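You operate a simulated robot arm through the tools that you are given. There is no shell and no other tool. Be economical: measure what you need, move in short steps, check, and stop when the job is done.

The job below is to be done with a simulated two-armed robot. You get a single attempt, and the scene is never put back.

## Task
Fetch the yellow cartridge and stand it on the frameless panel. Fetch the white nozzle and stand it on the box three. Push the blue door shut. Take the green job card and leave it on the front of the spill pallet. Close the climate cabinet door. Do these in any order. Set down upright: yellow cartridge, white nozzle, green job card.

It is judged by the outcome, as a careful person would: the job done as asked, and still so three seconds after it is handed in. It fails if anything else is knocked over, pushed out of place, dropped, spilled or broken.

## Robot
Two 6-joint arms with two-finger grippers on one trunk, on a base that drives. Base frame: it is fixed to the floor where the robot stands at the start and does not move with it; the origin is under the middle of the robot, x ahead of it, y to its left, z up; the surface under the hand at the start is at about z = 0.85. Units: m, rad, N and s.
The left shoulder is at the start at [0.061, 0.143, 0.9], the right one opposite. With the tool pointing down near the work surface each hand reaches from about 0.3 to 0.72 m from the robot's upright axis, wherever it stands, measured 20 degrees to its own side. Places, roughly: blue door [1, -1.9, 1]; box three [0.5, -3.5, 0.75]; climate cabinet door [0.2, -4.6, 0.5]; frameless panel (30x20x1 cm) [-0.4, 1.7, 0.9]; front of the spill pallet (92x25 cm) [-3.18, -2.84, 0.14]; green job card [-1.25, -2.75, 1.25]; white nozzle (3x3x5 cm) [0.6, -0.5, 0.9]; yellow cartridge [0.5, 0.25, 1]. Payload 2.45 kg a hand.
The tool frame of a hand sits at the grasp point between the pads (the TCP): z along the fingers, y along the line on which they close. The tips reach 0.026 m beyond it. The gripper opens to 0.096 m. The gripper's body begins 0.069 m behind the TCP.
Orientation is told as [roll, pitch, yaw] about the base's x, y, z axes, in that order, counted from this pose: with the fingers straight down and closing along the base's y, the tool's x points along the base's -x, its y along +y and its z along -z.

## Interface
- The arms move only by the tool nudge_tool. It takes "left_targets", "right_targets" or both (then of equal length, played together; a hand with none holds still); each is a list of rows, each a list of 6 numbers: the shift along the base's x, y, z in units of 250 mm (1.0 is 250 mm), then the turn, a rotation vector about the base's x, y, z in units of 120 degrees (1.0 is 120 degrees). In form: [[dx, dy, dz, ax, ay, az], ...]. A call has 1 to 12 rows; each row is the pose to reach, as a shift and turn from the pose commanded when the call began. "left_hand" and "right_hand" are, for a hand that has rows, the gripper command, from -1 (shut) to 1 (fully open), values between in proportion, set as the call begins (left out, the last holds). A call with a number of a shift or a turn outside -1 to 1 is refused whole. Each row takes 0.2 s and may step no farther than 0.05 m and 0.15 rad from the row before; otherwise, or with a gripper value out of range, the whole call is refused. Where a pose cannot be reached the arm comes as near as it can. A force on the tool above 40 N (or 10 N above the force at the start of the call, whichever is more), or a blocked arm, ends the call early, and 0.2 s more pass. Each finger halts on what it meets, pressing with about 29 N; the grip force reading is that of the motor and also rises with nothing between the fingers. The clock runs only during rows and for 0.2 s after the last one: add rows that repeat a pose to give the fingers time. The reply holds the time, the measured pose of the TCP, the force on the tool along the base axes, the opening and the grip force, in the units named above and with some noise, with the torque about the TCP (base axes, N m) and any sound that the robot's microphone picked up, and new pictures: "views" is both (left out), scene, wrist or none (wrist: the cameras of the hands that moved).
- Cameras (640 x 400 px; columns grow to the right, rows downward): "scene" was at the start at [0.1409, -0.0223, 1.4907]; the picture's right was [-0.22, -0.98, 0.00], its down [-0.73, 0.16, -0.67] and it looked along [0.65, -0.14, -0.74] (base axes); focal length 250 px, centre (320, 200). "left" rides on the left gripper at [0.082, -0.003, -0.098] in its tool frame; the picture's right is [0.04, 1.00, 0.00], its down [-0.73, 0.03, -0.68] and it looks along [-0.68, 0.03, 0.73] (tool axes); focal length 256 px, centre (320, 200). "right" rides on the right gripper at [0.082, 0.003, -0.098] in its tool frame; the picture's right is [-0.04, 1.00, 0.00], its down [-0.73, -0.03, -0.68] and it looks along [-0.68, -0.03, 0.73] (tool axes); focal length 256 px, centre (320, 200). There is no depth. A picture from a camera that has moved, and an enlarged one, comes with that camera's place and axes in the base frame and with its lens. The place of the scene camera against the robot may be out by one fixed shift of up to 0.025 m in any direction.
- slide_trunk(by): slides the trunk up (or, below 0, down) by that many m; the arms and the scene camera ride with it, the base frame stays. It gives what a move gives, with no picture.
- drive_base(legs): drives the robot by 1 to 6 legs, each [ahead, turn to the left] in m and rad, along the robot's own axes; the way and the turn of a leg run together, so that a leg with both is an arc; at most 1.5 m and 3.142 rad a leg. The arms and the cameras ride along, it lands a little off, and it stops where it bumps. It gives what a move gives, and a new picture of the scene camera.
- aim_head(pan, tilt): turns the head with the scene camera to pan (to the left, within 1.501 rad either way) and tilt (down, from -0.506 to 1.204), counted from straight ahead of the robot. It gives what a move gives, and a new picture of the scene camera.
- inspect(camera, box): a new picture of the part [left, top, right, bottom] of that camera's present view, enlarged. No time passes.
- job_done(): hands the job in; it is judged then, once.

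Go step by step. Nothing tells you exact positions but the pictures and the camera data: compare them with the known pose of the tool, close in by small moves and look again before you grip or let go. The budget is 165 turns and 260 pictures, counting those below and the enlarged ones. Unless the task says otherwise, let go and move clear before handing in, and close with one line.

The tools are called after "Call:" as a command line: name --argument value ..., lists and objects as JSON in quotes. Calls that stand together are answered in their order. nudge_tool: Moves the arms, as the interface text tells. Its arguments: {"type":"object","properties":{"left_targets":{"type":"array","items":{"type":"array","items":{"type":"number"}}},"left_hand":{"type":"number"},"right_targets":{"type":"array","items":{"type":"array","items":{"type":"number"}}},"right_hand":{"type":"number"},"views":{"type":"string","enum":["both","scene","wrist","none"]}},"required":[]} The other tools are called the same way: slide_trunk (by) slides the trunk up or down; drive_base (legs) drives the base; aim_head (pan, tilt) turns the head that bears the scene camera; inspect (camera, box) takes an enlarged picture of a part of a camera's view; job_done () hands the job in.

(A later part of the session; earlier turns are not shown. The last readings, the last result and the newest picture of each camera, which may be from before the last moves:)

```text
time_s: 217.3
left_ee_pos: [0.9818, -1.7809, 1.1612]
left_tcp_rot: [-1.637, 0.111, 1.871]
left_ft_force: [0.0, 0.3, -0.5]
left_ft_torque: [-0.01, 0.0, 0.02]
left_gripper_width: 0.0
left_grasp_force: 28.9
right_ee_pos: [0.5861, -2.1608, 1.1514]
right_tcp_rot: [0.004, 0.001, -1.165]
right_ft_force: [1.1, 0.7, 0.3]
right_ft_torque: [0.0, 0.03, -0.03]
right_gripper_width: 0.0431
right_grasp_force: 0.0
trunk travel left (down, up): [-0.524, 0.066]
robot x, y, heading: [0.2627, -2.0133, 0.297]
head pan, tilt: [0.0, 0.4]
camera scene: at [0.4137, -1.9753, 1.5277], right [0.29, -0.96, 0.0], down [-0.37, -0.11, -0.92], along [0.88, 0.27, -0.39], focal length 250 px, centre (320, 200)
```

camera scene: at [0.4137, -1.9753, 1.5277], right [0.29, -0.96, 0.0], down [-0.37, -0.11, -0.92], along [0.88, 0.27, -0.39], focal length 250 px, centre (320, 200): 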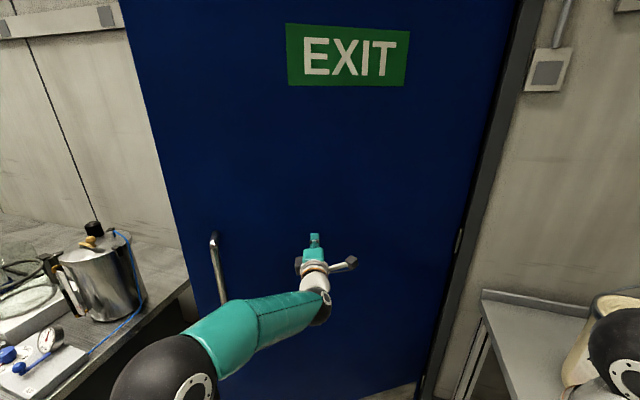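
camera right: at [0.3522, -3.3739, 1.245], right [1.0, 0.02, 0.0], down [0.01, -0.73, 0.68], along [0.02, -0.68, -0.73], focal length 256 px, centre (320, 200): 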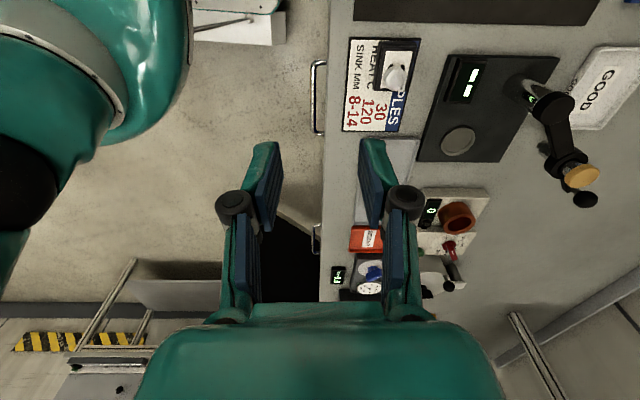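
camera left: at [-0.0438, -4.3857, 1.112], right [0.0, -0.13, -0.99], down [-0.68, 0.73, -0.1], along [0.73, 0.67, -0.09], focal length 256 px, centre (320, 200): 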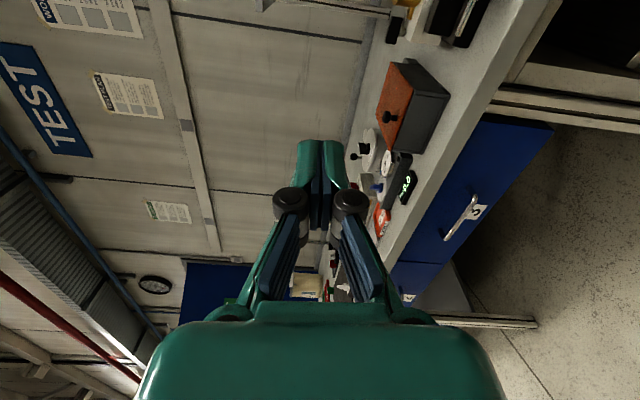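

The door is swinging. I drive 0.12 m ahead with the arm held out.

Call:
drive_base --legs '[[0.12, 0]]'

```text
time_s: 218.2
left_ee_pos: [1.0296, -1.7654, 1.1614]
left_tcp_rot: [-1.634, 0.114, 1.876]
left_ft_force: [0.2, 0.0, -1.0]
left_ft_torque: [0.02, -0.05, 0.01]
left_gripper_width: 0.0
left_grasp_force: 28.4
right_ee_pos: [0.6369, -2.1454, 1.1516]
right_tcp_rot: [0.001, 0.001, -1.166]
right_ft_force: [1.3, -0.3, -0.3]
right_ft_torque: [0.02, 0.07, 0.01]
right_gripper_width: 0.0432
right_grasp_force: 0.1
trunk travel left (down, up): [-0.524, 0.066]
robot x, y, heading: [0.3105, -2.0026, 0.299]
head pan, tilt: [0.0, 0.4]
stopped in leg 1: the force on the tool passed its limit at 266 N (the readings are from after the stop); the commanded pose is now the measured one
camera scene: at [0.4648, -1.9594, 1.5272], right [0.29, -0.96, 0.0], down [-0.38, -0.12, -0.92], along [0.88, 0.27, -0.39], focal length 250 px, centre (320, 200)
```

scene: 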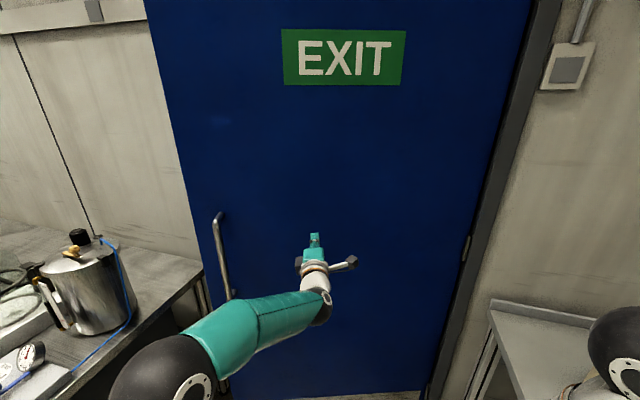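

Force spiked from driving. The left jamb is not visible yet, so the door is not fully shut; I continue with gentle arm pushes.

Call:
nudge_tool --left_targets '[[0.06, 0.02, 0, 0, 0, 0], [0.12, 0.04, 0, 0, 0, 0], [0.18, 0.06, 0, 0, 0, 0], [0.24, 0.08, 0, 0, 0, 0], [0.3, 0.1, 0, 0, 0, 0]]' --views "scene"

```text
time_s: 219.4
left_ee_pos: [1.1018, -1.7415, 1.1639]
left_tcp_rot: [-1.639, 0.113, 1.874]
left_ft_force: [0.0, 0.5, 0.8]
left_ft_torque: [-0.01, 0.02, 0.02]
left_gripper_width: 0.0001
left_grasp_force: 28.4
right_ee_pos: [0.6332, -2.1465, 1.1535]
right_tcp_rot: [0.005, -0.003, -1.167]
right_ft_force: [-0.1, -0.2, -0.1]
right_ft_torque: [0.0, -0.01, 0.02]
right_gripper_width: 0.0433
right_grasp_force: 0.1
trunk travel left (down, up): [-0.524, 0.066]
robot x, y, heading: [0.3097, -2.001, 0.298]
head pan, tilt: [0.0, 0.4]
camera scene: at [0.4603, -1.9609, 1.5278], right [0.29, -0.96, 0.0], down [-0.37, -0.11, -0.92], along [0.88, 0.27, -0.39], focal length 250 px, centre (320, 200)
```

scene: 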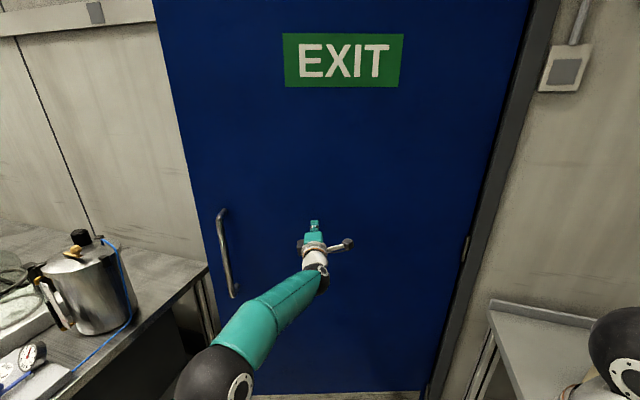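

The door moves freely under gentle pushing. I retract the hand a bit, drive ahead, and push again with the arm.

Call:
nudge_tool --left_targets '[[-0.15, -0.05, 0, 0, 0, 0], [-0.3, -0.1, 0, 0, 0, 0], [-0.48, -0.16, 0, 0, 0, 0], [-0.64, -0.2, 0, 0, 0, 0]]' --views "none"

Call:
drive_base --legs '[[0.15, 0]]'

Call:
nudge_tool --left_targets '[[0.1, 0.03, 0, 0, 0, 0], [0.2, 0.06, 0, 0, 0, 0], [0.3, 0.1, 0, 0, 0, 0], [0.38, 0.12, 0, 0, 0, 0], [0.46, 0.14, 0, 0, 0, 0], [0.54, 0.16, 0, 0, 0, 0], [0.6, 0.18, 0, 0, 0, 0], [0.66, 0.19, 0, 0, 0, 0]]' --views "scene"

```text
time_s: 220.4
left_ee_pos: [0.9394, -1.7913, 1.1656]
left_tcp_rot: [-1.642, 0.112, 1.874]
left_ft_force: [-0.4, -0.1, 0.1]
left_ft_torque: [-0.01, -0.04, -0.01]
left_gripper_width: 0.0003
left_grasp_force: 28.4
right_ee_pos: [0.6314, -2.1463, 1.1533]
right_tcp_rot: [0.006, -0.001, -1.164]
right_ft_force: [0.2, -0.6, 1.1]
right_ft_torque: [-0.02, -0.04, 0.04]
right_gripper_width: 0.0431
right_grasp_force: 0.2
trunk travel left (down, up): [-0.524, 0.066]
robot x, y, heading: [0.3103, -2.0005, 0.298]
head pan, tilt: [0.0, 0.4]
```

```text
time_s: 221.8
left_ee_pos: [1.0882, -1.7469, 1.1649]
left_tcp_rot: [-1.638, 0.112, 1.875]
left_ft_force: [0.2, 0.2, -0.1]
left_ft_torque: [0.01, -0.03, -0.01]
left_gripper_width: 0.0002
left_grasp_force: 28.4
right_ee_pos: [0.7769, -2.1019, 1.1523]
right_tcp_rot: [0.002, -0.001, -1.166]
right_ft_force: [0.3, -0.2, 0.3]
right_ft_torque: [0.0, 0.03, -0.02]
right_gripper_width: 0.043
right_grasp_force: 0.1
trunk travel left (down, up): [-0.524, 0.066]
robot x, y, heading: [0.4554, -1.9578, 0.296]
head pan, tilt: [0.0, 0.4]
camera scene: at [0.6058, -1.9163, 1.5276], right [0.29, -0.96, 0.0], down [-0.37, -0.11, -0.92], along [0.88, 0.27, -0.39], focal length 250 px, centre (320, 200)
```

scene: 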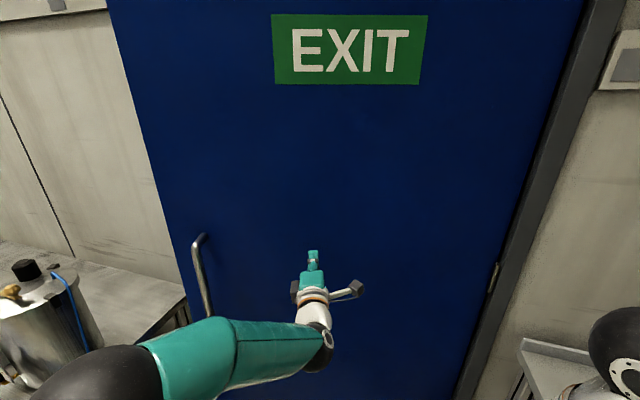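

```text
time_s: 223.6
left_ee_pos: [1.2519, -1.6992, 1.1647]
left_tcp_rot: [-1.637, 0.113, 1.874]
left_ft_force: [0.5, 0.9, -0.3]
left_ft_torque: [-0.02, -0.01, 0.0]
left_gripper_width: 0.0001
left_grasp_force: 28.5
right_ee_pos: [0.7773, -2.1019, 1.1541]
right_tcp_rot: [0.003, -0.001, -1.166]
right_ft_force: [-0.2, 0.4, 0.5]
right_ft_torque: [-0.01, 0.01, 0.01]
right_gripper_width: 0.0429
right_grasp_force: 0.0
trunk travel left (down, up): [-0.524, 0.066]
robot x, y, heading: [0.4554, -1.955, 0.292]
head pan, tilt: [0.0, 0.4]
camera scene: at [0.6049, -1.9165, 1.5277], right [0.29, -0.96, 0.0], down [-0.37, -0.11, -0.92], along [0.88, 0.27, -0.39], focal length 250 px, centre (320, 200)
```

scene: 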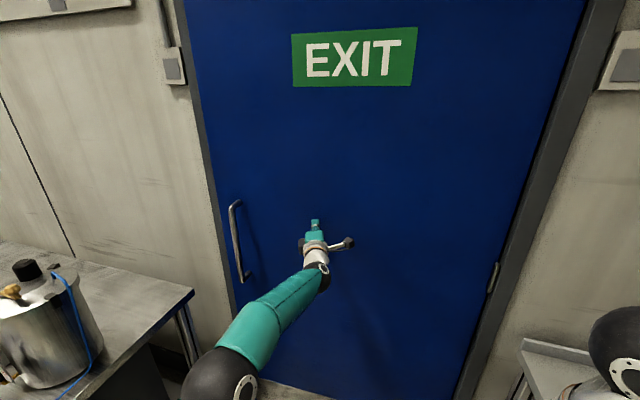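

The left jamb is now visible; nearly shut. Push on until it resists.

Call:
nudge_tool --left_targets '[[0.05, 0.015, 0, 0, 0, 0], [0.1, 0.03, 0, 0, 0, 0], [0.15, 0.04, 0, 0, 0, 0], [0.2, 0.05, 0, 0, 0, 0]]' --views "scene"

Call:
inspect --camera "scene" --box '[160, 0, 400, 400]'

```text
time_s: 224.6
left_ee_pos: [1.2791, -1.694, 1.1673]
left_tcp_rot: [-1.641, 0.115, 1.872]
left_ft_force: [-0.2, 0.6, -0.5]
left_ft_torque: [0.0, -0.03, 0.0]
left_gripper_width: 0.0
left_grasp_force: 29.0
left hand out of reach, approached as far as the arm can: row 3, 4
right_ee_pos: [0.7761, -2.1023, 1.1545]
right_tcp_rot: [0.004, -0.002, -1.166]
right_ft_force: [-0.7, -0.9, 0.1]
right_ft_torque: [-0.01, -0.03, -0.01]
right_gripper_width: 0.0431
right_grasp_force: 0.1
trunk travel left (down, up): [-0.524, 0.066]
robot x, y, heading: [0.4509, -1.9578, 0.299]
head pan, tilt: [0.0, 0.4]
camera scene: at [0.6035, -1.9172, 1.5279], right [0.29, -0.96, 0.0], down [-0.37, -0.11, -0.92], along [0.88, 0.27, -0.39], focal length 250 px, centre (320, 200)
```

scene: 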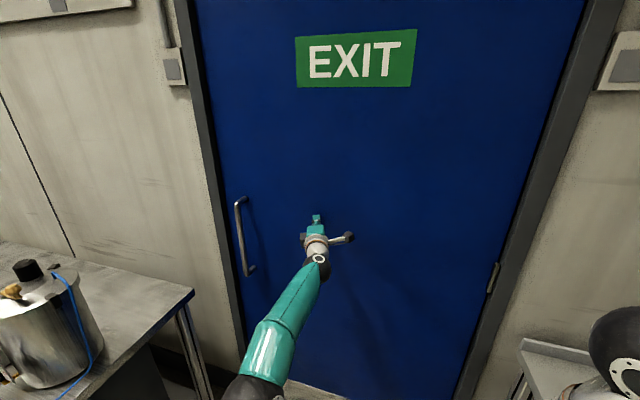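

```text
1.00 times, centred on (280, 200) of scene (not enlarged: the box is as wide or as high as the picture)
camera zoom: at [0.6035, -1.9172, 1.5279], right [0.29, -0.96, 0.0], down [-0.37, -0.11, -0.92], along [0.88, 0.27, -0.39], focal length 250 px, centre (360, 200)
```

zoom: 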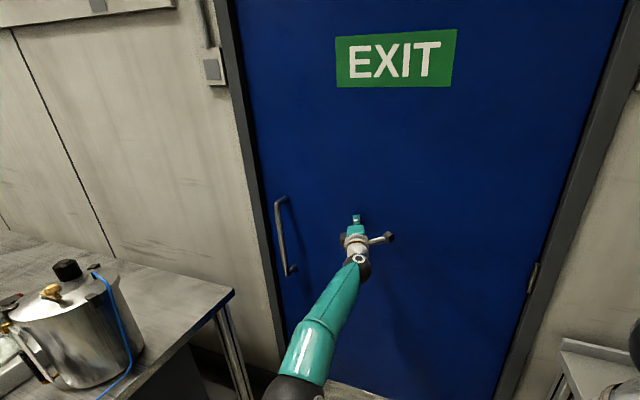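

Still no stop felt and the arm is at full reach, so I repeat: retract, drive 0.1 m, push.

Call:
nudge_tool --left_targets '[[-0.15, -0.05, 0, 0, 0, 0], [-0.3, -0.1, 0, 0, 0, 0], [-0.48, -0.16, 0, 0, 0, 0]]' --views "none"

Call:
drive_base --legs '[[0.1, 0]]'

Call:
nudge_tool --left_targets '[[0.06, 0.02, 0, 0, 0, 0], [0.12, 0.04, 0, 0, 0, 0], [0.18, 0.06, 0, 0, 0, 0], [0.24, 0.07, 0, 0, 0, 0], [0.3, 0.08, 0, 0, 0, 0], [0.36, 0.09, 0, 0, 0, 0], [0.42, 0.1, 0, 0, 0, 0]]' --views "scene"

```text
time_s: 225.4
left_ee_pos: [1.1556, -1.7341, 1.1702]
left_tcp_rot: [-1.648, 0.116, 1.874]
left_ft_force: [0.1, -0.6, 0.8]
left_ft_torque: [-0.01, 0.02, 0.02]
left_gripper_width: 0.0
left_grasp_force: 29.0
right_ee_pos: [0.7733, -2.1019, 1.1547]
right_tcp_rot: [0.006, -0.001, -1.166]
right_ft_force: [-1.3, -0.5, -0.1]
right_ft_torque: [0.03, -0.07, 0.02]
right_gripper_width: 0.0434
right_grasp_force: 0.0
trunk travel left (down, up): [-0.524, 0.066]
robot x, y, heading: [0.4536, -1.9564, 0.3]
head pan, tilt: [0.0, 0.4]
```

```text
time_s: 226.6
left_ee_pos: [1.2544, -1.703, 1.1659]
left_tcp_rot: [-1.638, 0.114, 1.874]
left_ft_force: [0.6, 0.3, -0.3]
left_ft_torque: [0.03, -0.08, -0.04]
left_gripper_width: 0.0
left_grasp_force: 28.9
right_ee_pos: [0.8744, -2.0726, 1.1536]
right_tcp_rot: [0.002, -0.001, -1.166]
right_ft_force: [0.7, 0.4, 0.6]
right_ft_torque: [-0.02, 0.02, 0.02]
right_gripper_width: 0.043
right_grasp_force: 0.1
trunk travel left (down, up): [-0.524, 0.066]
robot x, y, heading: [0.5533, -1.9254, 0.298]
head pan, tilt: [0.0, 0.4]
camera scene: at [0.7018, -1.8869, 1.5276], right [0.29, -0.96, 0.0], down [-0.37, -0.11, -0.92], along [0.88, 0.27, -0.39], focal length 250 px, centre (320, 200)
```

scene: 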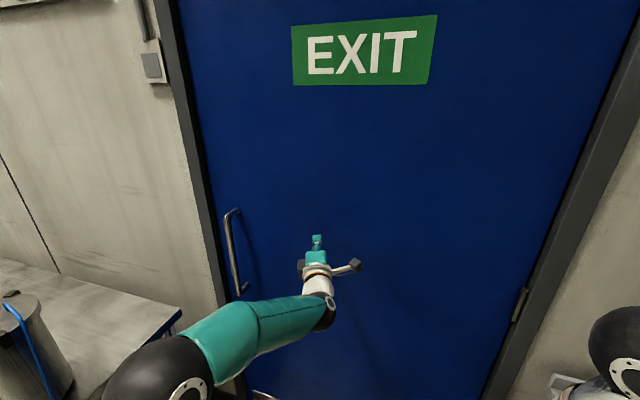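

```text
time_s: 227.2
left_ee_pos: [1.2828, -1.6953, 1.168]
left_tcp_rot: [-1.643, 0.112, 1.878]
left_ft_force: [-24.9, -2.3, 1.7]
left_ft_torque: [-0.02, 0.02, -0.08]
left_gripper_width: 0.0001
left_grasp_force: 28.8
right_ee_pos: [0.8727, -2.0736, 1.1539]
right_tcp_rot: [0.004, -0.001, -1.165]
right_ft_force: [1.2, -0.9, -0.9]
right_ft_torque: [-0.01, 0.12, 0.01]
right_gripper_width: 0.0432
right_grasp_force: 0.0
trunk travel left (down, up): [-0.524, 0.066]
robot x, y, heading: [0.5517, -1.9234, 0.295]
head pan, tilt: [0.0, 0.4]
stopped in row 3 (left hand): the force on the tool passed its limit at 58 N (the readings are from after the stop); the commanded pose is now the measured one
camera scene: at [0.6987, -1.8881, 1.528], right [0.29, -0.96, 0.0], down [-0.37, -0.11, -0.92], along [0.88, 0.27, -0.39], focal length 250 px, centre (320, 200)
```

scene: 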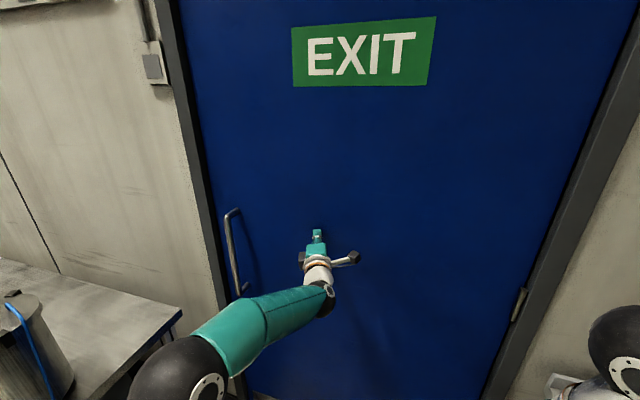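

The door stands firmly against its stop — shut. I retract, back off and check it.

Call:
nudge_tool --left_targets '[[-0.15, -0.05, 0, 0, 0, 0], [-0.3, -0.1, 0, 0, 0, 0], [-0.48, -0.16, 0, 0, 0, 0], [-0.64, -0.2, 0, 0, 0, 0]]' --views "none"

Call:
drive_base --legs '[[-0.5, 0]]'

```text
time_s: 228.2
left_ee_pos: [1.1234, -1.7445, 1.168]
left_tcp_rot: [-1.641, 0.115, 1.874]
left_ft_force: [0.8, -0.6, -1.3]
left_ft_torque: [0.01, -0.02, 0.01]
left_gripper_width: 0.0
left_grasp_force: 28.6
right_ee_pos: [0.872, -2.0728, 1.1541]
right_tcp_rot: [0.005, -0.001, -1.167]
right_ft_force: [0.3, -0.1, -0.6]
right_ft_torque: [0.02, -0.07, -0.03]
right_gripper_width: 0.0432
right_grasp_force: 0.0
trunk travel left (down, up): [-0.524, 0.066]
robot x, y, heading: [0.5506, -1.9286, 0.295]
head pan, tilt: [0.0, 0.4]
```

```text
time_s: 231.2
left_ee_pos: [0.6473, -1.8894, 1.1679]
left_tcp_rot: [-1.641, 0.112, 1.875]
left_ft_force: [-0.8, -0.5, -0.4]
left_ft_torque: [0.0, 0.01, 0.0]
left_gripper_width: 0.0003
left_grasp_force: 28.1
right_ee_pos: [0.3953, -2.2186, 1.1541]
right_tcp_rot: [0.006, -0.003, -1.165]
right_ft_force: [-0.1, -0.7, 0.3]
right_ft_torque: [0.01, -0.02, -0.01]
right_gripper_width: 0.0429
right_grasp_force: 0.0
trunk travel left (down, up): [-0.524, 0.066]
robot x, y, heading: [0.0717, -2.0766, 0.296]
head pan, tilt: [0.0, 0.4]
camera scene: at [0.2214, -2.0341, 1.528], right [0.29, -0.96, 0.0], down [-0.37, -0.11, -0.92], along [0.88, 0.27, -0.39], focal length 250 px, centre (320, 200)
```

scene: 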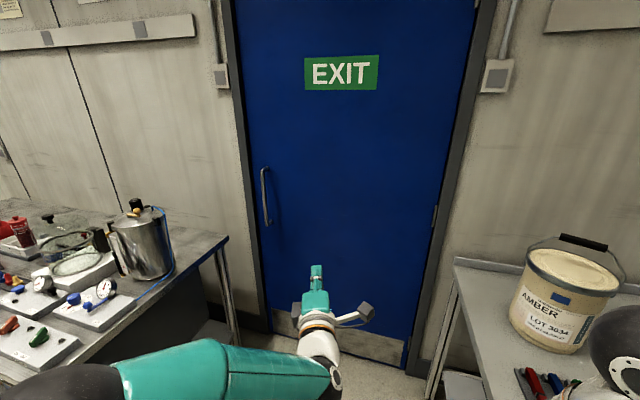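

The door is shut flush. Now I go round the north side of the pail stand toward the card: turn left in pieces and drive northwest.

Call:
drive_base --legs '[[0, 0.6], [0, 0.55]]'

Call:
drive_base --legs '[[0, 0.6], [0, 0.55]]'

Call:
drive_base --legs '[[0.95, 0]]'

Call:
aim_head --pan 0.7 --tilt 0.5

```text
time_s: 235.1
left_ee_pos: [0.1658, -1.4717, 1.1666]
left_tcp_rot: [-1.638, 0.116, 2.985]
left_ft_force: [0.0, 0.8, -0.3]
left_ft_torque: [0.02, -0.01, -0.07]
left_gripper_width: 0.0001
left_grasp_force: 28.7
right_ee_pos: [0.3468, -1.8426, 1.1558]
right_tcp_rot: [0.004, -0.004, -0.057]
right_ft_force: [-0.8, -0.5, 0.1]
right_ft_torque: [-0.04, -0.08, 0.03]
right_gripper_width: 0.0434
right_grasp_force: 0.0
trunk travel left (down, up): [-0.524, 0.066]
robot x, y, heading: [0.1074, -2.0762, 1.414]
head pan, tilt: [0.0, 0.4]
stopped in leg 2: the robot was blocked; the commanded pose is now the measured one
camera scene: at [0.1329, -1.9281, 1.5278], right [0.99, -0.16, 0.0], down [-0.06, -0.39, -0.92], along [0.14, 0.91, -0.39], focal length 250 px, centre (320, 200)
```

scene: 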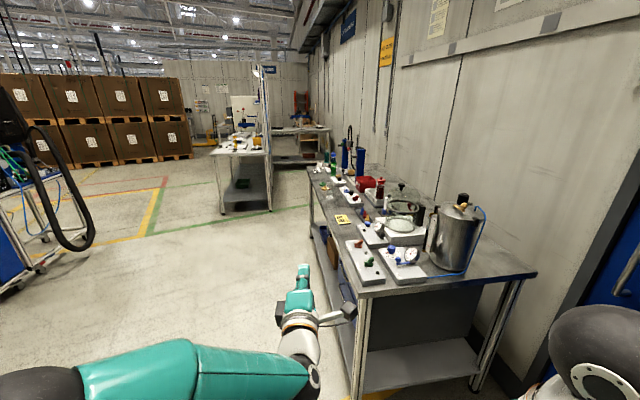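

```text
time_s: 239.0
left_ee_pos: [-0.419, -1.7734, 1.1667]
left_tcp_rot: [-1.639, 0.114, -2.15]
left_ft_force: [-0.5, 0.0, -0.8]
left_ft_torque: [-0.02, 0.01, 0.01]
left_gripper_width: 0.0
left_grasp_force: 28.6
right_ee_pos: [-0.0037, -1.7616, 1.1558]
right_tcp_rot: [0.003, -0.001, 1.089]
right_ft_force: [-0.6, 0.4, 0.1]
right_ft_torque: [-0.01, 0.0, -0.01]
right_gripper_width: 0.0433
right_grasp_force: 0.0
trunk travel left (down, up): [-0.524, 0.066]
robot x, y, heading: [0.1293, -2.0436, 2.555]
head pan, tilt: [0.0, 0.4]
camera scene: at [0.0022, -1.9646, 1.5279], right [0.55, 0.83, 0.0], down [0.33, -0.21, -0.92], along [-0.77, 0.51, -0.39], focal length 250 px, centre (320, 200)
```

scene: 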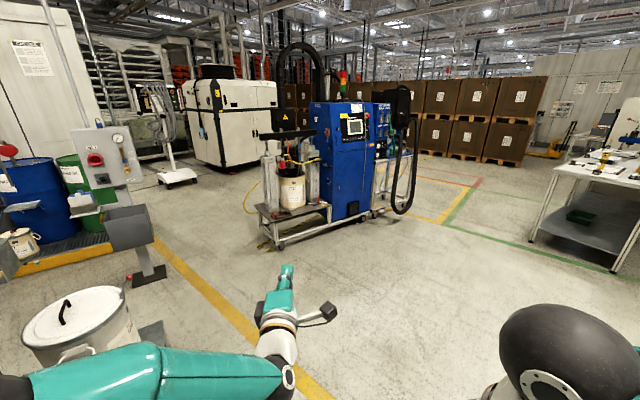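

```text
time_s: 244.0
left_ee_pos: [-1.211, -1.2488, 1.1677]
left_tcp_rot: [-1.638, 0.114, -2.153]
left_ft_force: [-0.5, -0.1, -0.6]
left_ft_torque: [0.01, 0.0, 0.01]
left_gripper_width: 0.0
left_grasp_force: 28.3
right_ee_pos: [-0.7973, -1.2362, 1.1565]
right_tcp_rot: [0.004, -0.003, 1.089]
right_ft_force: [-0.5, -0.9, 0.3]
right_ft_torque: [-0.03, -0.04, 0.0]
right_gripper_width: 0.0433
right_grasp_force: 0.0
trunk travel left (down, up): [-0.524, 0.066]
robot x, y, heading: [-0.6706, -1.5197, 2.558]
head pan, tilt: [0.0, 0.4]
camera scene: at [-0.7903, -1.4406, 1.5278], right [0.55, 0.83, 0.0], down [0.33, -0.22, -0.92], along [-0.77, 0.51, -0.39], focal length 250 px, centre (320, 200)
```

scene: 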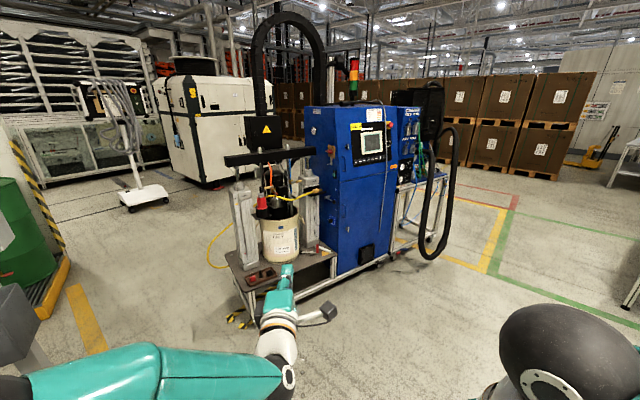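

```text
time_s: 245.1
left_ee_pos: [-1.2106, -1.2488, 1.1684]
left_tcp_rot: [-1.64, 0.115, -2.153]
left_ft_force: [0.0, 0.6, -0.4]
left_ft_torque: [-0.03, 0.04, 0.02]
left_gripper_width: 0.0
left_grasp_force: 28.3
right_ee_pos: [-0.796, -1.2379, 1.1567]
right_tcp_rot: [0.004, -0.002, 1.088]
right_ft_force: [0.5, 0.0, 0.6]
right_ft_torque: [0.0, -0.01, -0.01]
right_gripper_width: 0.0433
right_grasp_force: 0.0
trunk travel left (down, up): [-0.524, 0.066]
robot x, y, heading: [-0.6668, -1.5205, 2.56]
head pan, tilt: [0.7, 0.499]
camera scene: at [-0.8029, -1.5025, 1.5188], right [-0.11, 0.99, 0.0], down [0.48, 0.05, -0.88], along [-0.87, -0.1, -0.48], focal length 250 px, centre (320, 200)
```

scene: 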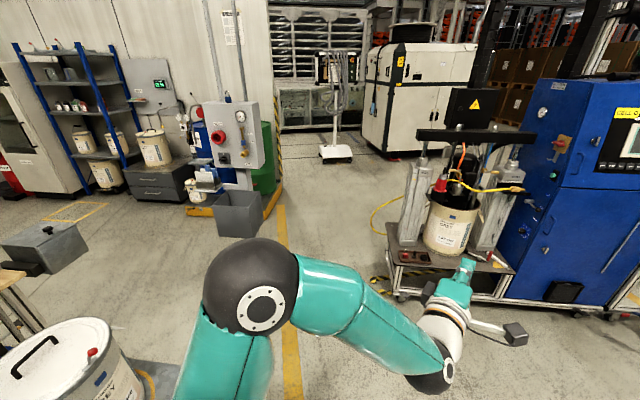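

I pull the left hand in, then drive west between the pail stand and the pedestal.

Call:
nudge_tool --left_targets '[[0.15, -0.1, 0, 0, 0, 0], [0.3, -0.2, 0, 0, 0, 0], [0.45, -0.3, 0, 0, 0, 0], [0.55, -0.37, 0, 0, 0, 0]]' --views "none"

Call:
drive_base --legs '[[0, 0.7], [0.98, 0]]'

Call:
aim_head --pan 0.9 --tilt 0.45

```text
time_s: 246.1
left_ee_pos: [-1.0787, -1.322, 1.1804]
left_tcp_rot: [-1.637, 0.114, -2.15]
left_ft_force: [-0.5, 0.8, 0.4]
left_ft_torque: [0.0, -0.02, -0.03]
left_gripper_width: 0.0003
left_grasp_force: 28.2
left hand out of reach, approached as far as the arm can: row 4
right_ee_pos: [-0.7956, -1.2362, 1.1557]
right_tcp_rot: [0.005, -0.001, 1.089]
right_ft_force: [-0.2, 0.0, -0.8]
right_ft_torque: [-0.05, 0.04, -0.02]
right_gripper_width: 0.0432
right_grasp_force: 0.0
trunk travel left (down, up): [-0.524, 0.066]
robot x, y, heading: [-0.6657, -1.5165, 2.556]
head pan, tilt: [0.7, 0.499]
```

```text
time_s: 253.4
left_ee_pos: [-2.088, -1.7454, 1.1809]
left_tcp_rot: [-1.637, 0.114, -1.451]
left_ft_force: [-0.4, -0.4, 0.0]
left_ft_torque: [0.01, -0.02, 0.01]
left_gripper_width: 0.0
left_grasp_force: 28.8
right_ee_pos: [-1.9268, -1.499, 1.1563]
right_tcp_rot: [0.003, -0.001, 1.789]
right_ft_force: [-0.4, 0.1, -0.2]
right_ft_torque: [0.04, -0.01, 0.0]
right_gripper_width: 0.0433
right_grasp_force: 0.1
trunk travel left (down, up): [-0.524, 0.066]
robot x, y, heading: [-1.6422, -1.6264, -3.026]
head pan, tilt: [0.7, 0.499]
camera scene: at [-1.7636, -1.709, 1.5187], right [-0.73, 0.69, 0.0], down [0.33, 0.35, -0.88], along [-0.6, -0.64, -0.48], focal length 250 px, centre (320, 200)
```

scene: 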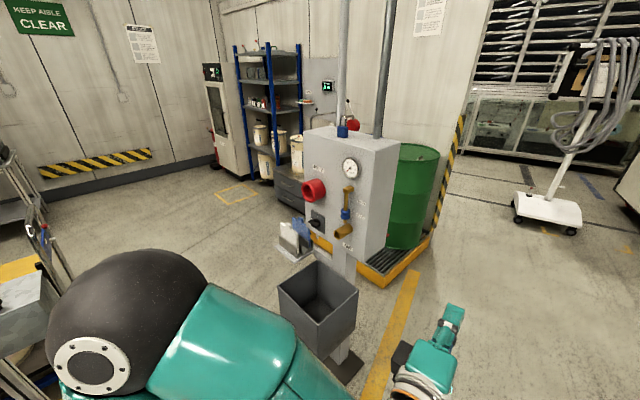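

```text
time_s: 254.1
left_ee_pos: [-2.0872, -1.7452, 1.1814]
left_tcp_rot: [-1.638, 0.113, -1.45]
left_ft_force: [0.1, -0.4, 0.4]
left_ft_torque: [-0.02, 0.02, 0.05]
left_gripper_width: 0.0002
left_grasp_force: 28.8
right_ee_pos: [-1.9261, -1.4997, 1.1558]
right_tcp_rot: [0.003, -0.002, 1.791]
right_ft_force: [0.2, -0.4, -0.2]
right_ft_torque: [0.01, 0.01, 0.03]
right_gripper_width: 0.0432
right_grasp_force: 0.0
trunk travel left (down, up): [-0.524, 0.066]
robot x, y, heading: [-1.6443, -1.6299, -3.03]
head pan, tilt: [0.901, 0.45]
camera scene: at [-1.7489, -1.7206, 1.5233], right [-0.85, 0.53, 0.0], down [0.23, 0.37, -0.9], along [-0.47, -0.76, -0.44], focal length 250 px, centre (320, 200)
```

scene: 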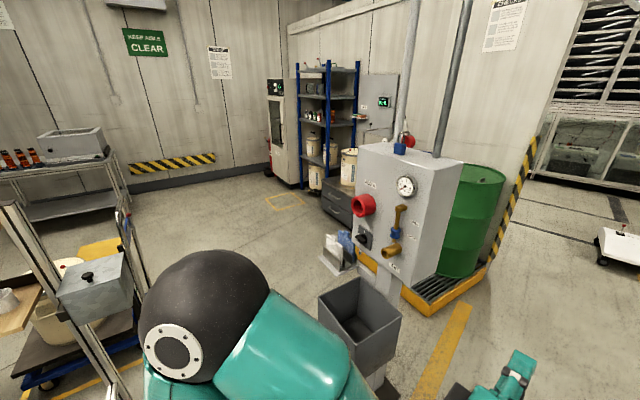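

The pedestal and spill pallet are to the southwest, the rack's west end to the southeast. I turn toward the south and look at the rack end and card.

Call:
drive_base --legs '[[0, 0.6], [0, 0.6]]'

Call:
aim_head --pan 0.6 --tilt 0.45

Call:
inspect --camera "scene" --box '[160, 60, 480, 260]'

```text
time_s: 258.2
left_ee_pos: [-1.7099, -2.0981, 1.1866]
left_tcp_rot: [-1.625, 0.114, -0.239]
left_ft_force: [-0.5, -0.7, 0.2]
left_ft_torque: [0.01, -0.03, 0.02]
left_gripper_width: 0.0001
left_grasp_force: 28.7
right_ee_pos: [-1.8707, -1.8493, 1.1565]
right_tcp_rot: [0.006, 0.0, 2.984]
right_ft_force: [-0.4, 0.1, 0.2]
right_ft_torque: [-0.01, -0.04, -0.02]
right_gripper_width: 0.0433
right_grasp_force: 0.0
trunk travel left (down, up): [-0.524, 0.066]
robot x, y, heading: [-1.6748, -1.6259, -1.833]
head pan, tilt: [0.901, 0.45]
camera scene: at [-1.6317, -1.7647, 1.5232], right [-0.8, -0.59, 0.0], down [-0.26, 0.35, -0.9], along [0.53, -0.72, -0.44], focal length 250 px, centre (320, 200)
```

scene: 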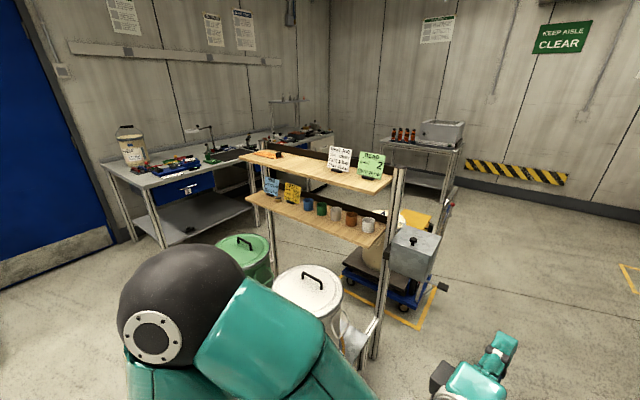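

```text
time_s: 259.0
left_ee_pos: [-1.711, -2.0963, 1.1876]
left_tcp_rot: [-1.623, 0.115, -0.243]
left_ft_force: [-0.6, 0.3, -0.2]
left_ft_torque: [0.03, -0.03, 0.03]
left_gripper_width: 0.0
left_grasp_force: 28.3
right_ee_pos: [-1.8727, -1.8482, 1.158]
right_tcp_rot: [0.004, 0.0, 2.983]
right_ft_force: [-0.5, 0.1, -0.3]
right_ft_torque: [0.0, -0.05, 0.02]
right_gripper_width: 0.0432
right_grasp_force: 0.1
trunk travel left (down, up): [-0.524, 0.066]
robot x, y, heading: [-1.6738, -1.6286, -1.836]
head pan, tilt: [0.6, 0.45]
camera scene: at [-1.6576, -1.7764, 1.5234], right [-0.94, -0.33, 0.0], down [-0.14, 0.41, -0.9], along [0.3, -0.85, -0.43], focal length 250 px, centre (320, 200)
```

scene: 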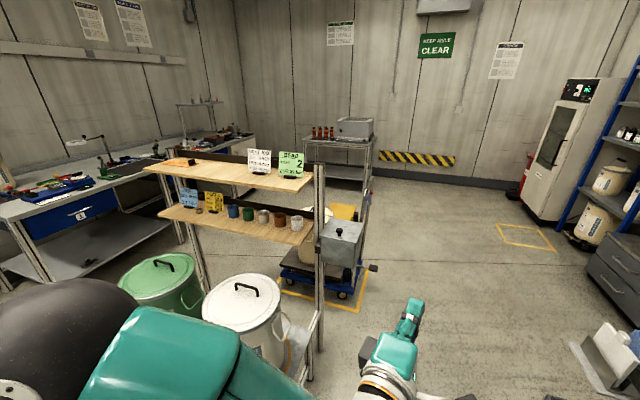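

```text
2.00 times, centred on (320, 160) of scene
camera zoom: at [-1.6576, -1.7764, 1.5234], right [-0.94, -0.33, 0.0], down [-0.14, 0.41, -0.9], along [0.3, -0.85, -0.43], focal length 499 px, centre (320, 280)
```

zoom: 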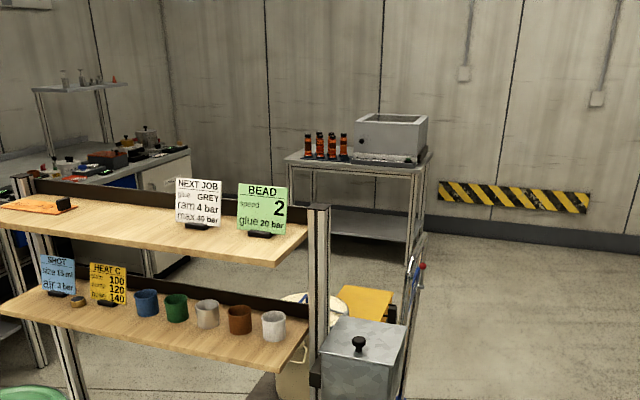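

The green card stands in a small black clip base at about (−1.222, −2.641), board top z ≈ 1.165, card top ≈ 1.27. I'll grip it from the west with a horizontal hand; first I extend both hands to narrow the elbows and drive south to (−1.87, −2.68).

Call:
nudge_tool --left_targets '[[-0.04, -0.15, 0, 0, 0, 0], [-0.08, -0.3, 0, 0, 0, 0], [-0.12, -0.45, 0, 0, 0, 0], [-0.16, -0.6, 0, 0, 0, 0], [-0.2, -0.75, 0, 0, 0, 0]]' --right_targets '[[0.0, -0.15, 0, 0, 0, 0], [0.0, -0.3, 0, 0, 0, 0], [0.0, -0.45, 0, 0, 0, 0], [0.0, -0.6, 0, 0, 0, 0], [0.0, -0.75, 0, 0, 0, 0]]' --views "none"

Call:
drive_base --legs '[[0, 0.08], [0.7, 0]]'

Call:
aim_head --pan -0.6 --tilt 0.6

Call:
aim_head --pan 1.1 --tilt 0.6

```text
time_s: 260.2
left_ee_pos: [-1.7597, -2.2878, 1.1856]
left_tcp_rot: [-1.619, 0.113, -0.242]
left_ft_force: [-0.4, 0.2, -1.2]
left_ft_torque: [0.0, -0.01, 0.0]
left_gripper_width: 0.0
left_grasp_force: 28.3
right_ee_pos: [-1.8697, -2.0395, 1.1559]
right_tcp_rot: [0.003, -0.003, 2.984]
right_ft_force: [0.2, -0.3, 0.4]
right_ft_torque: [0.03, 0.0, 0.0]
right_gripper_width: 0.043
right_grasp_force: 0.0
trunk travel left (down, up): [-0.524, 0.066]
robot x, y, heading: [-1.6752, -1.6291, -1.83]
head pan, tilt: [0.6, 0.45]
```

```text
time_s: 264.5
left_ee_pos: [-1.8396, -2.9711, 1.1874]
left_tcp_rot: [-1.621, 0.115, -0.167]
left_ft_force: [0.2, 0.1, 0.9]
left_ft_torque: [-0.02, 0.01, 0.0]
left_gripper_width: 0.0
left_grasp_force: 28.8
right_ee_pos: [-1.9691, -2.7321, 1.1567]
right_tcp_rot: [0.004, -0.002, 3.058]
right_ft_force: [-0.1, -0.4, -0.7]
right_ft_torque: [0.03, 0.01, 0.02]
right_gripper_width: 0.0433
right_grasp_force: 0.1
trunk travel left (down, up): [-0.524, 0.066]
robot x, y, heading: [-1.8028, -2.3115, -1.759]
head pan, tilt: [0.6, 0.45]
camera scene: at [-1.7756, -2.4581, 1.5231], right [-0.92, -0.4, 0.0], down [-0.17, 0.4, -0.9], along [0.36, -0.83, -0.44], focal length 250 px, centre (320, 200)
```

scene: 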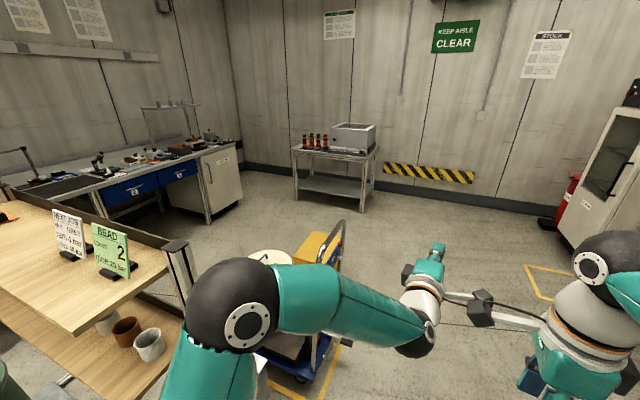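

```text
time_s: 265.9
left_ee_pos: [-1.841, -2.9707, 1.1873]
left_tcp_rot: [-1.623, 0.116, -0.167]
left_ft_force: [0.3, -0.2, 0.1]
left_ft_torque: [-0.01, 0.02, 0.0]
left_gripper_width: 0.0
left_grasp_force: 29.0
right_ee_pos: [-1.9672, -2.7318, 1.1576]
right_tcp_rot: [0.004, -0.002, 3.058]
right_ft_force: [0.2, 0.1, 0.5]
right_ft_torque: [0.06, -0.03, -0.02]
right_gripper_width: 0.0433
right_grasp_force: 0.1
trunk travel left (down, up): [-0.524, 0.066]
robot x, y, heading: [-1.8036, -2.3081, -1.766]
head pan, tilt: [-0.6, 0.6]
camera scene: at [-1.8749, -2.435, 1.5097], right [-0.7, 0.71, 0.0], down [0.4, 0.4, -0.82], along [-0.59, -0.58, -0.57], focal length 250 px, centre (320, 200)
```

scene: 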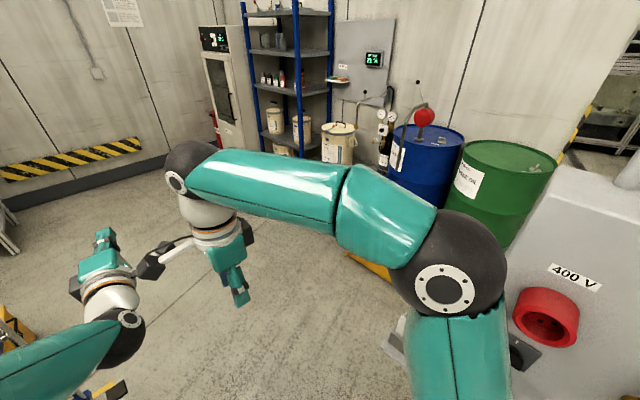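

```text
time_s: 267.7
left_ee_pos: [-1.8402, -2.9706, 1.1867]
left_tcp_rot: [-1.623, 0.115, -0.169]
left_ft_force: [-0.3, -0.1, -0.1]
left_ft_torque: [-0.01, 0.0, 0.0]
left_gripper_width: 0.0
left_grasp_force: 28.5
right_ee_pos: [-1.9687, -2.7323, 1.1581]
right_tcp_rot: [0.003, -0.002, 3.058]
right_ft_force: [-1.4, -0.3, 0.2]
right_ft_torque: [0.01, -0.03, 0.01]
right_gripper_width: 0.0433
right_grasp_force: 0.1
trunk travel left (down, up): [-0.524, 0.066]
robot x, y, heading: [-1.806, -2.306, -1.754]
head pan, tilt: [1.1, 0.6]
camera scene: at [-1.7424, -2.4272, 1.5097], right [-0.62, -0.79, 0.0], down [-0.45, 0.35, -0.82], along [0.65, -0.51, -0.57], focal length 250 px, centre (320, 200)
```

scene: 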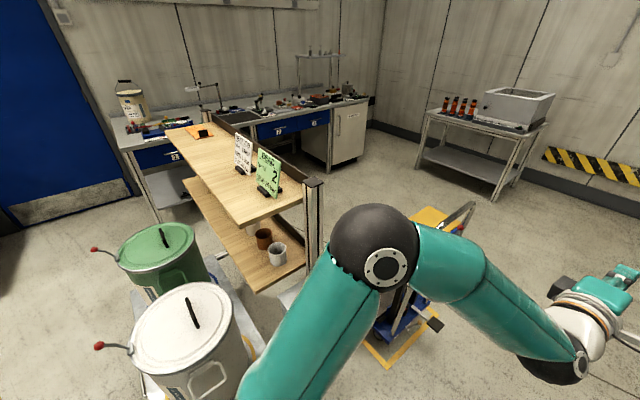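

The pedestal is close on the right and the rack on the left, so I'll work from here: raise the trunk, turn left a bit, then pull the left hand in before turning further.

Call:
slide_trunk --by 0.06

Call:
drive_base --legs '[[0, 0.5]]'

Call:
aim_head --pan 0.5 --tilt 0.65

```text
time_s: 268.7
left_ee_pos: [-1.8405, -2.9709, 1.2478]
left_tcp_rot: [-1.621, 0.114, -0.167]
left_ft_force: [0.1, -0.3, 0.1]
left_ft_torque: [0.04, 0.0, 0.04]
left_gripper_width: 0.0
left_grasp_force: 28.8
right_ee_pos: [-1.9695, -2.7309, 1.2171]
right_tcp_rot: [0.002, -0.004, 3.056]
right_ft_force: [0.4, 0.1, -0.7]
right_ft_torque: [0.0, 0.02, -0.04]
right_gripper_width: 0.0432
right_grasp_force: 0.2
trunk travel left (down, up): [-0.584, 0.006]
robot x, y, heading: [-1.8052, -2.3055, -1.762]
head pan, tilt: [1.1, 0.6]
```

```text
time_s: 270.6
left_ee_pos: [-1.5163, -2.9014, 1.2474]
left_tcp_rot: [-1.624, 0.115, 0.337]
left_ft_force: [0.3, -0.1, -0.8]
left_ft_torque: [0.03, -0.01, 0.02]
left_gripper_width: 0.0
left_grasp_force: 28.2
right_ee_pos: [-1.7441, -2.7539, 1.2169]
right_tcp_rot: [0.004, -0.003, -2.718]
right_ft_force: [0.4, 0.5, -0.2]
right_ft_torque: [0.01, -0.02, 0.03]
right_gripper_width: 0.0433
right_grasp_force: 0.0
trunk travel left (down, up): [-0.584, 0.006]
robot x, y, heading: [-1.8256, -2.3098, -1.256]
head pan, tilt: [1.1, 0.6]
camera scene: at [-1.717, -2.3879, 1.5697], right [-0.16, -0.99, 0.0], down [-0.56, 0.09, -0.82], along [0.81, -0.13, -0.57], focal length 250 px, centre (320, 200)
```

scene: 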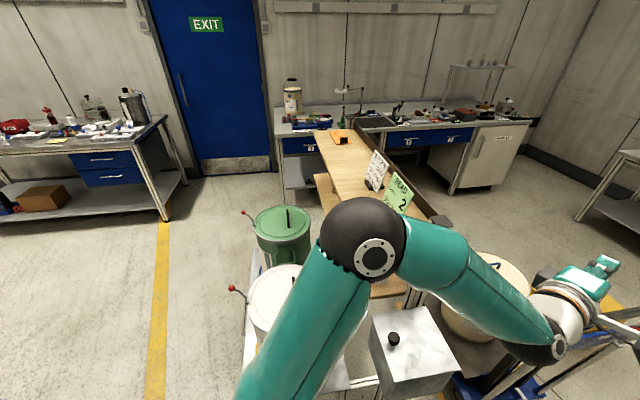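

```text
time_s: 271.6
left_ee_pos: [-1.5156, -2.9004, 1.2481]
left_tcp_rot: [-1.621, 0.115, 0.339]
left_ft_force: [0.3, -0.2, 0.4]
left_ft_torque: [0.03, 0.01, -0.04]
left_gripper_width: 0.0
left_grasp_force: 28.2
right_ee_pos: [-1.7436, -2.7548, 1.2173]
right_tcp_rot: [0.003, -0.002, -2.722]
right_ft_force: [0.8, -0.1, 0.6]
right_ft_torque: [-0.02, 0.0, -0.01]
right_gripper_width: 0.0433
right_grasp_force: 0.1
trunk travel left (down, up): [-0.584, 0.006]
robot x, y, heading: [-1.8241, -2.3077, -1.258]
head pan, tilt: [0.499, 0.649]
camera scene: at [-1.7403, -2.4335, 1.5654], right [-0.69, -0.73, 0.0], down [-0.44, 0.42, -0.8], along [0.58, -0.55, -0.61], focal length 250 px, centre (320, 200)
```

scene: 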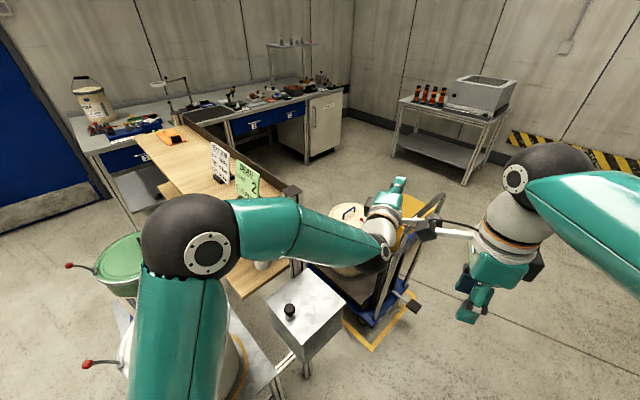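

I pull the left hand in and swing the right hand out of its way, then turn 0.35 rad.

Call:
nudge_tool --left_targets '[[-0.05, 0.16, 0.02, 0, 0, 0], [-0.1, 0.34, 0.04, 0, 0, 0], [-0.16, 0.52, 0.06, 0, 0, 0], [-0.22, 0.68, 0.06, 0, 0, 0], [-0.28, 0.84, 0.06, 0, 0, 0]]' --right_targets '[[-0.06, -0.1, 0, 0, 0, 0], [-0.12, -0.2, 0, 0, 0, 0], [-0.18, -0.3, 0, 0, 0, 0], [-0.24, -0.4, 0, 0, 0, 0], [-0.24, -0.4, 0, 0, 0, 0]]' --views "none"

Call:
drive_base --legs '[[0, 0.35]]'

```text
time_s: 272.9
left_ee_pos: [-1.5907, -2.7035, 1.2769]
left_tcp_rot: [-1.622, 0.113, 0.338]
left_ft_force: [0.3, -0.8, -0.6]
left_ft_torque: [0.0, 0.0, -0.02]
left_gripper_width: 0.0
left_grasp_force: 28.4
left hand out of reach, approached as far as the arm can: row 5
right_ee_pos: [-1.8043, -2.8544, 1.2204]
right_tcp_rot: [0.004, -0.002, -2.719]
right_ft_force: [-0.6, 0.4, -0.5]
right_ft_torque: [-0.04, -0.02, -0.03]
right_gripper_width: 0.0432
right_grasp_force: 0.0
trunk travel left (down, up): [-0.584, 0.006]
robot x, y, heading: [-1.8246, -2.3081, -1.261]
head pan, tilt: [0.499, 0.649]
```

```text
time_s: 274.4
left_ee_pos: [-1.4671, -2.6015, 1.28]
left_tcp_rot: [-1.617, 0.116, 0.694]
left_ft_force: [0.5, 0.3, -0.6]
left_ft_torque: [-0.01, 0.04, -0.02]
left_gripper_width: 0.0003
left_grasp_force: 28.4
right_ee_pos: [-1.6177, -2.8137, 1.2202]
right_tcp_rot: [0.005, -0.002, -2.368]
right_ft_force: [0.0, 0.1, -0.3]
right_ft_torque: [0.0, -0.03, -0.02]
right_gripper_width: 0.0432
right_grasp_force: 0.1
trunk travel left (down, up): [-0.584, 0.006]
robot x, y, heading: [-1.8342, -2.318, -0.907]
head pan, tilt: [0.499, 0.649]
camera scene: at [-1.7174, -2.4052, 1.5655], right [-0.4, -0.92, 0.0], down [-0.55, 0.24, -0.8], along [0.73, -0.32, -0.6], focal length 250 px, centre (320, 200)
```

scene: 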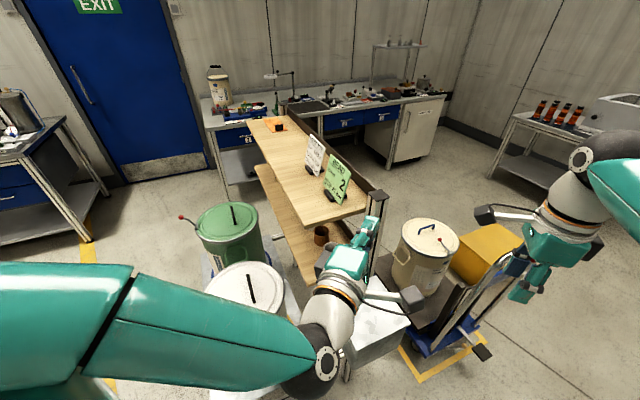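

The left hand is west of the card. I now roll and yaw it so that the fingers point +x with the pads closing along y (across the card), opening the gripper to about 48 mm.

Call:
nudge_tool --left_targets '[[0.0, 0, 0, -0.0533, 0.0268, 0.0297], [0.0, 0, 0, -0.1067, 0.0535, 0.0593], [0.0, -0.02, 0, -0.16, 0.0803, 0.089], [0.0, -0.04, 0, -0.2133, 0.107, 0.1187], [0.0, -0.06, 0, -0.2667, 0.1338, 0.1483], [0.0, -0.08, 0, -0.32, 0.1605, 0.178], [0.02, -0.1, 0, -0.3733, 0.1873, 0.2077], [0.04, -0.12, 0, -0.4267, 0.214, 0.2373], [0.06, -0.14, 0, -0.48, 0.2408, 0.267], [0.08, -0.16, 0, -0.5333, 0.2675, 0.2967], [0.1, -0.18, 0, -0.5867, 0.2943, 0.3263], [0.12, -0.2, 0, -0.64, 0.321, 0.356]]' --left_hand 0

```text
time_s: 277.1
left_ee_pos: [-1.4367, -2.6532, 1.2786]
left_tcp_rot: [-0.023, 1.522, -3.118]
left_ft_force: [0.3, 0.0, 0.1]
left_ft_torque: [-0.06, 0.01, 0.02]
left_gripper_width: 0.0479
left_grasp_force: 0.1
right_ee_pos: [-1.619, -2.8136, 1.2189]
right_tcp_rot: [0.003, -0.002, -2.367]
right_ft_force: [-0.2, 0.3, 0.5]
right_ft_torque: [0.0, 0.02, 0.02]
right_gripper_width: 0.0432
right_grasp_force: 0.0
trunk travel left (down, up): [-0.584, 0.006]
robot x, y, heading: [-1.8354, -2.3178, -0.91]
head pan, tilt: [0.499, 0.649]
camera scene: at [-1.7168, -2.4066, 1.5653], right [-0.4, -0.92, 0.0], down [-0.56, 0.24, -0.8], along [0.73, -0.32, -0.61], focal length 250 px, centre (320, 200)
camera left: at [-1.5312, -2.6548, 1.3649], right [0.05, -1.0, 0.04], down [-0.71, -0.06, -0.7], along [0.7, 0.01, -0.71], focal length 256 px, centre (320, 200)
```

scene: 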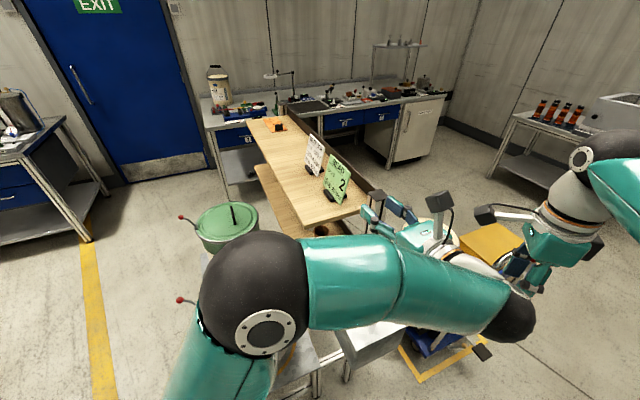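
left: 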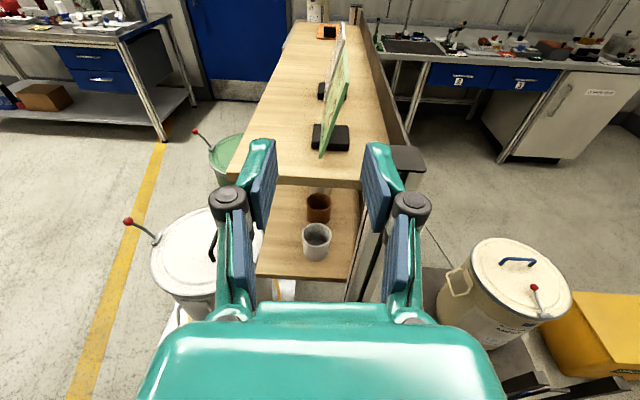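

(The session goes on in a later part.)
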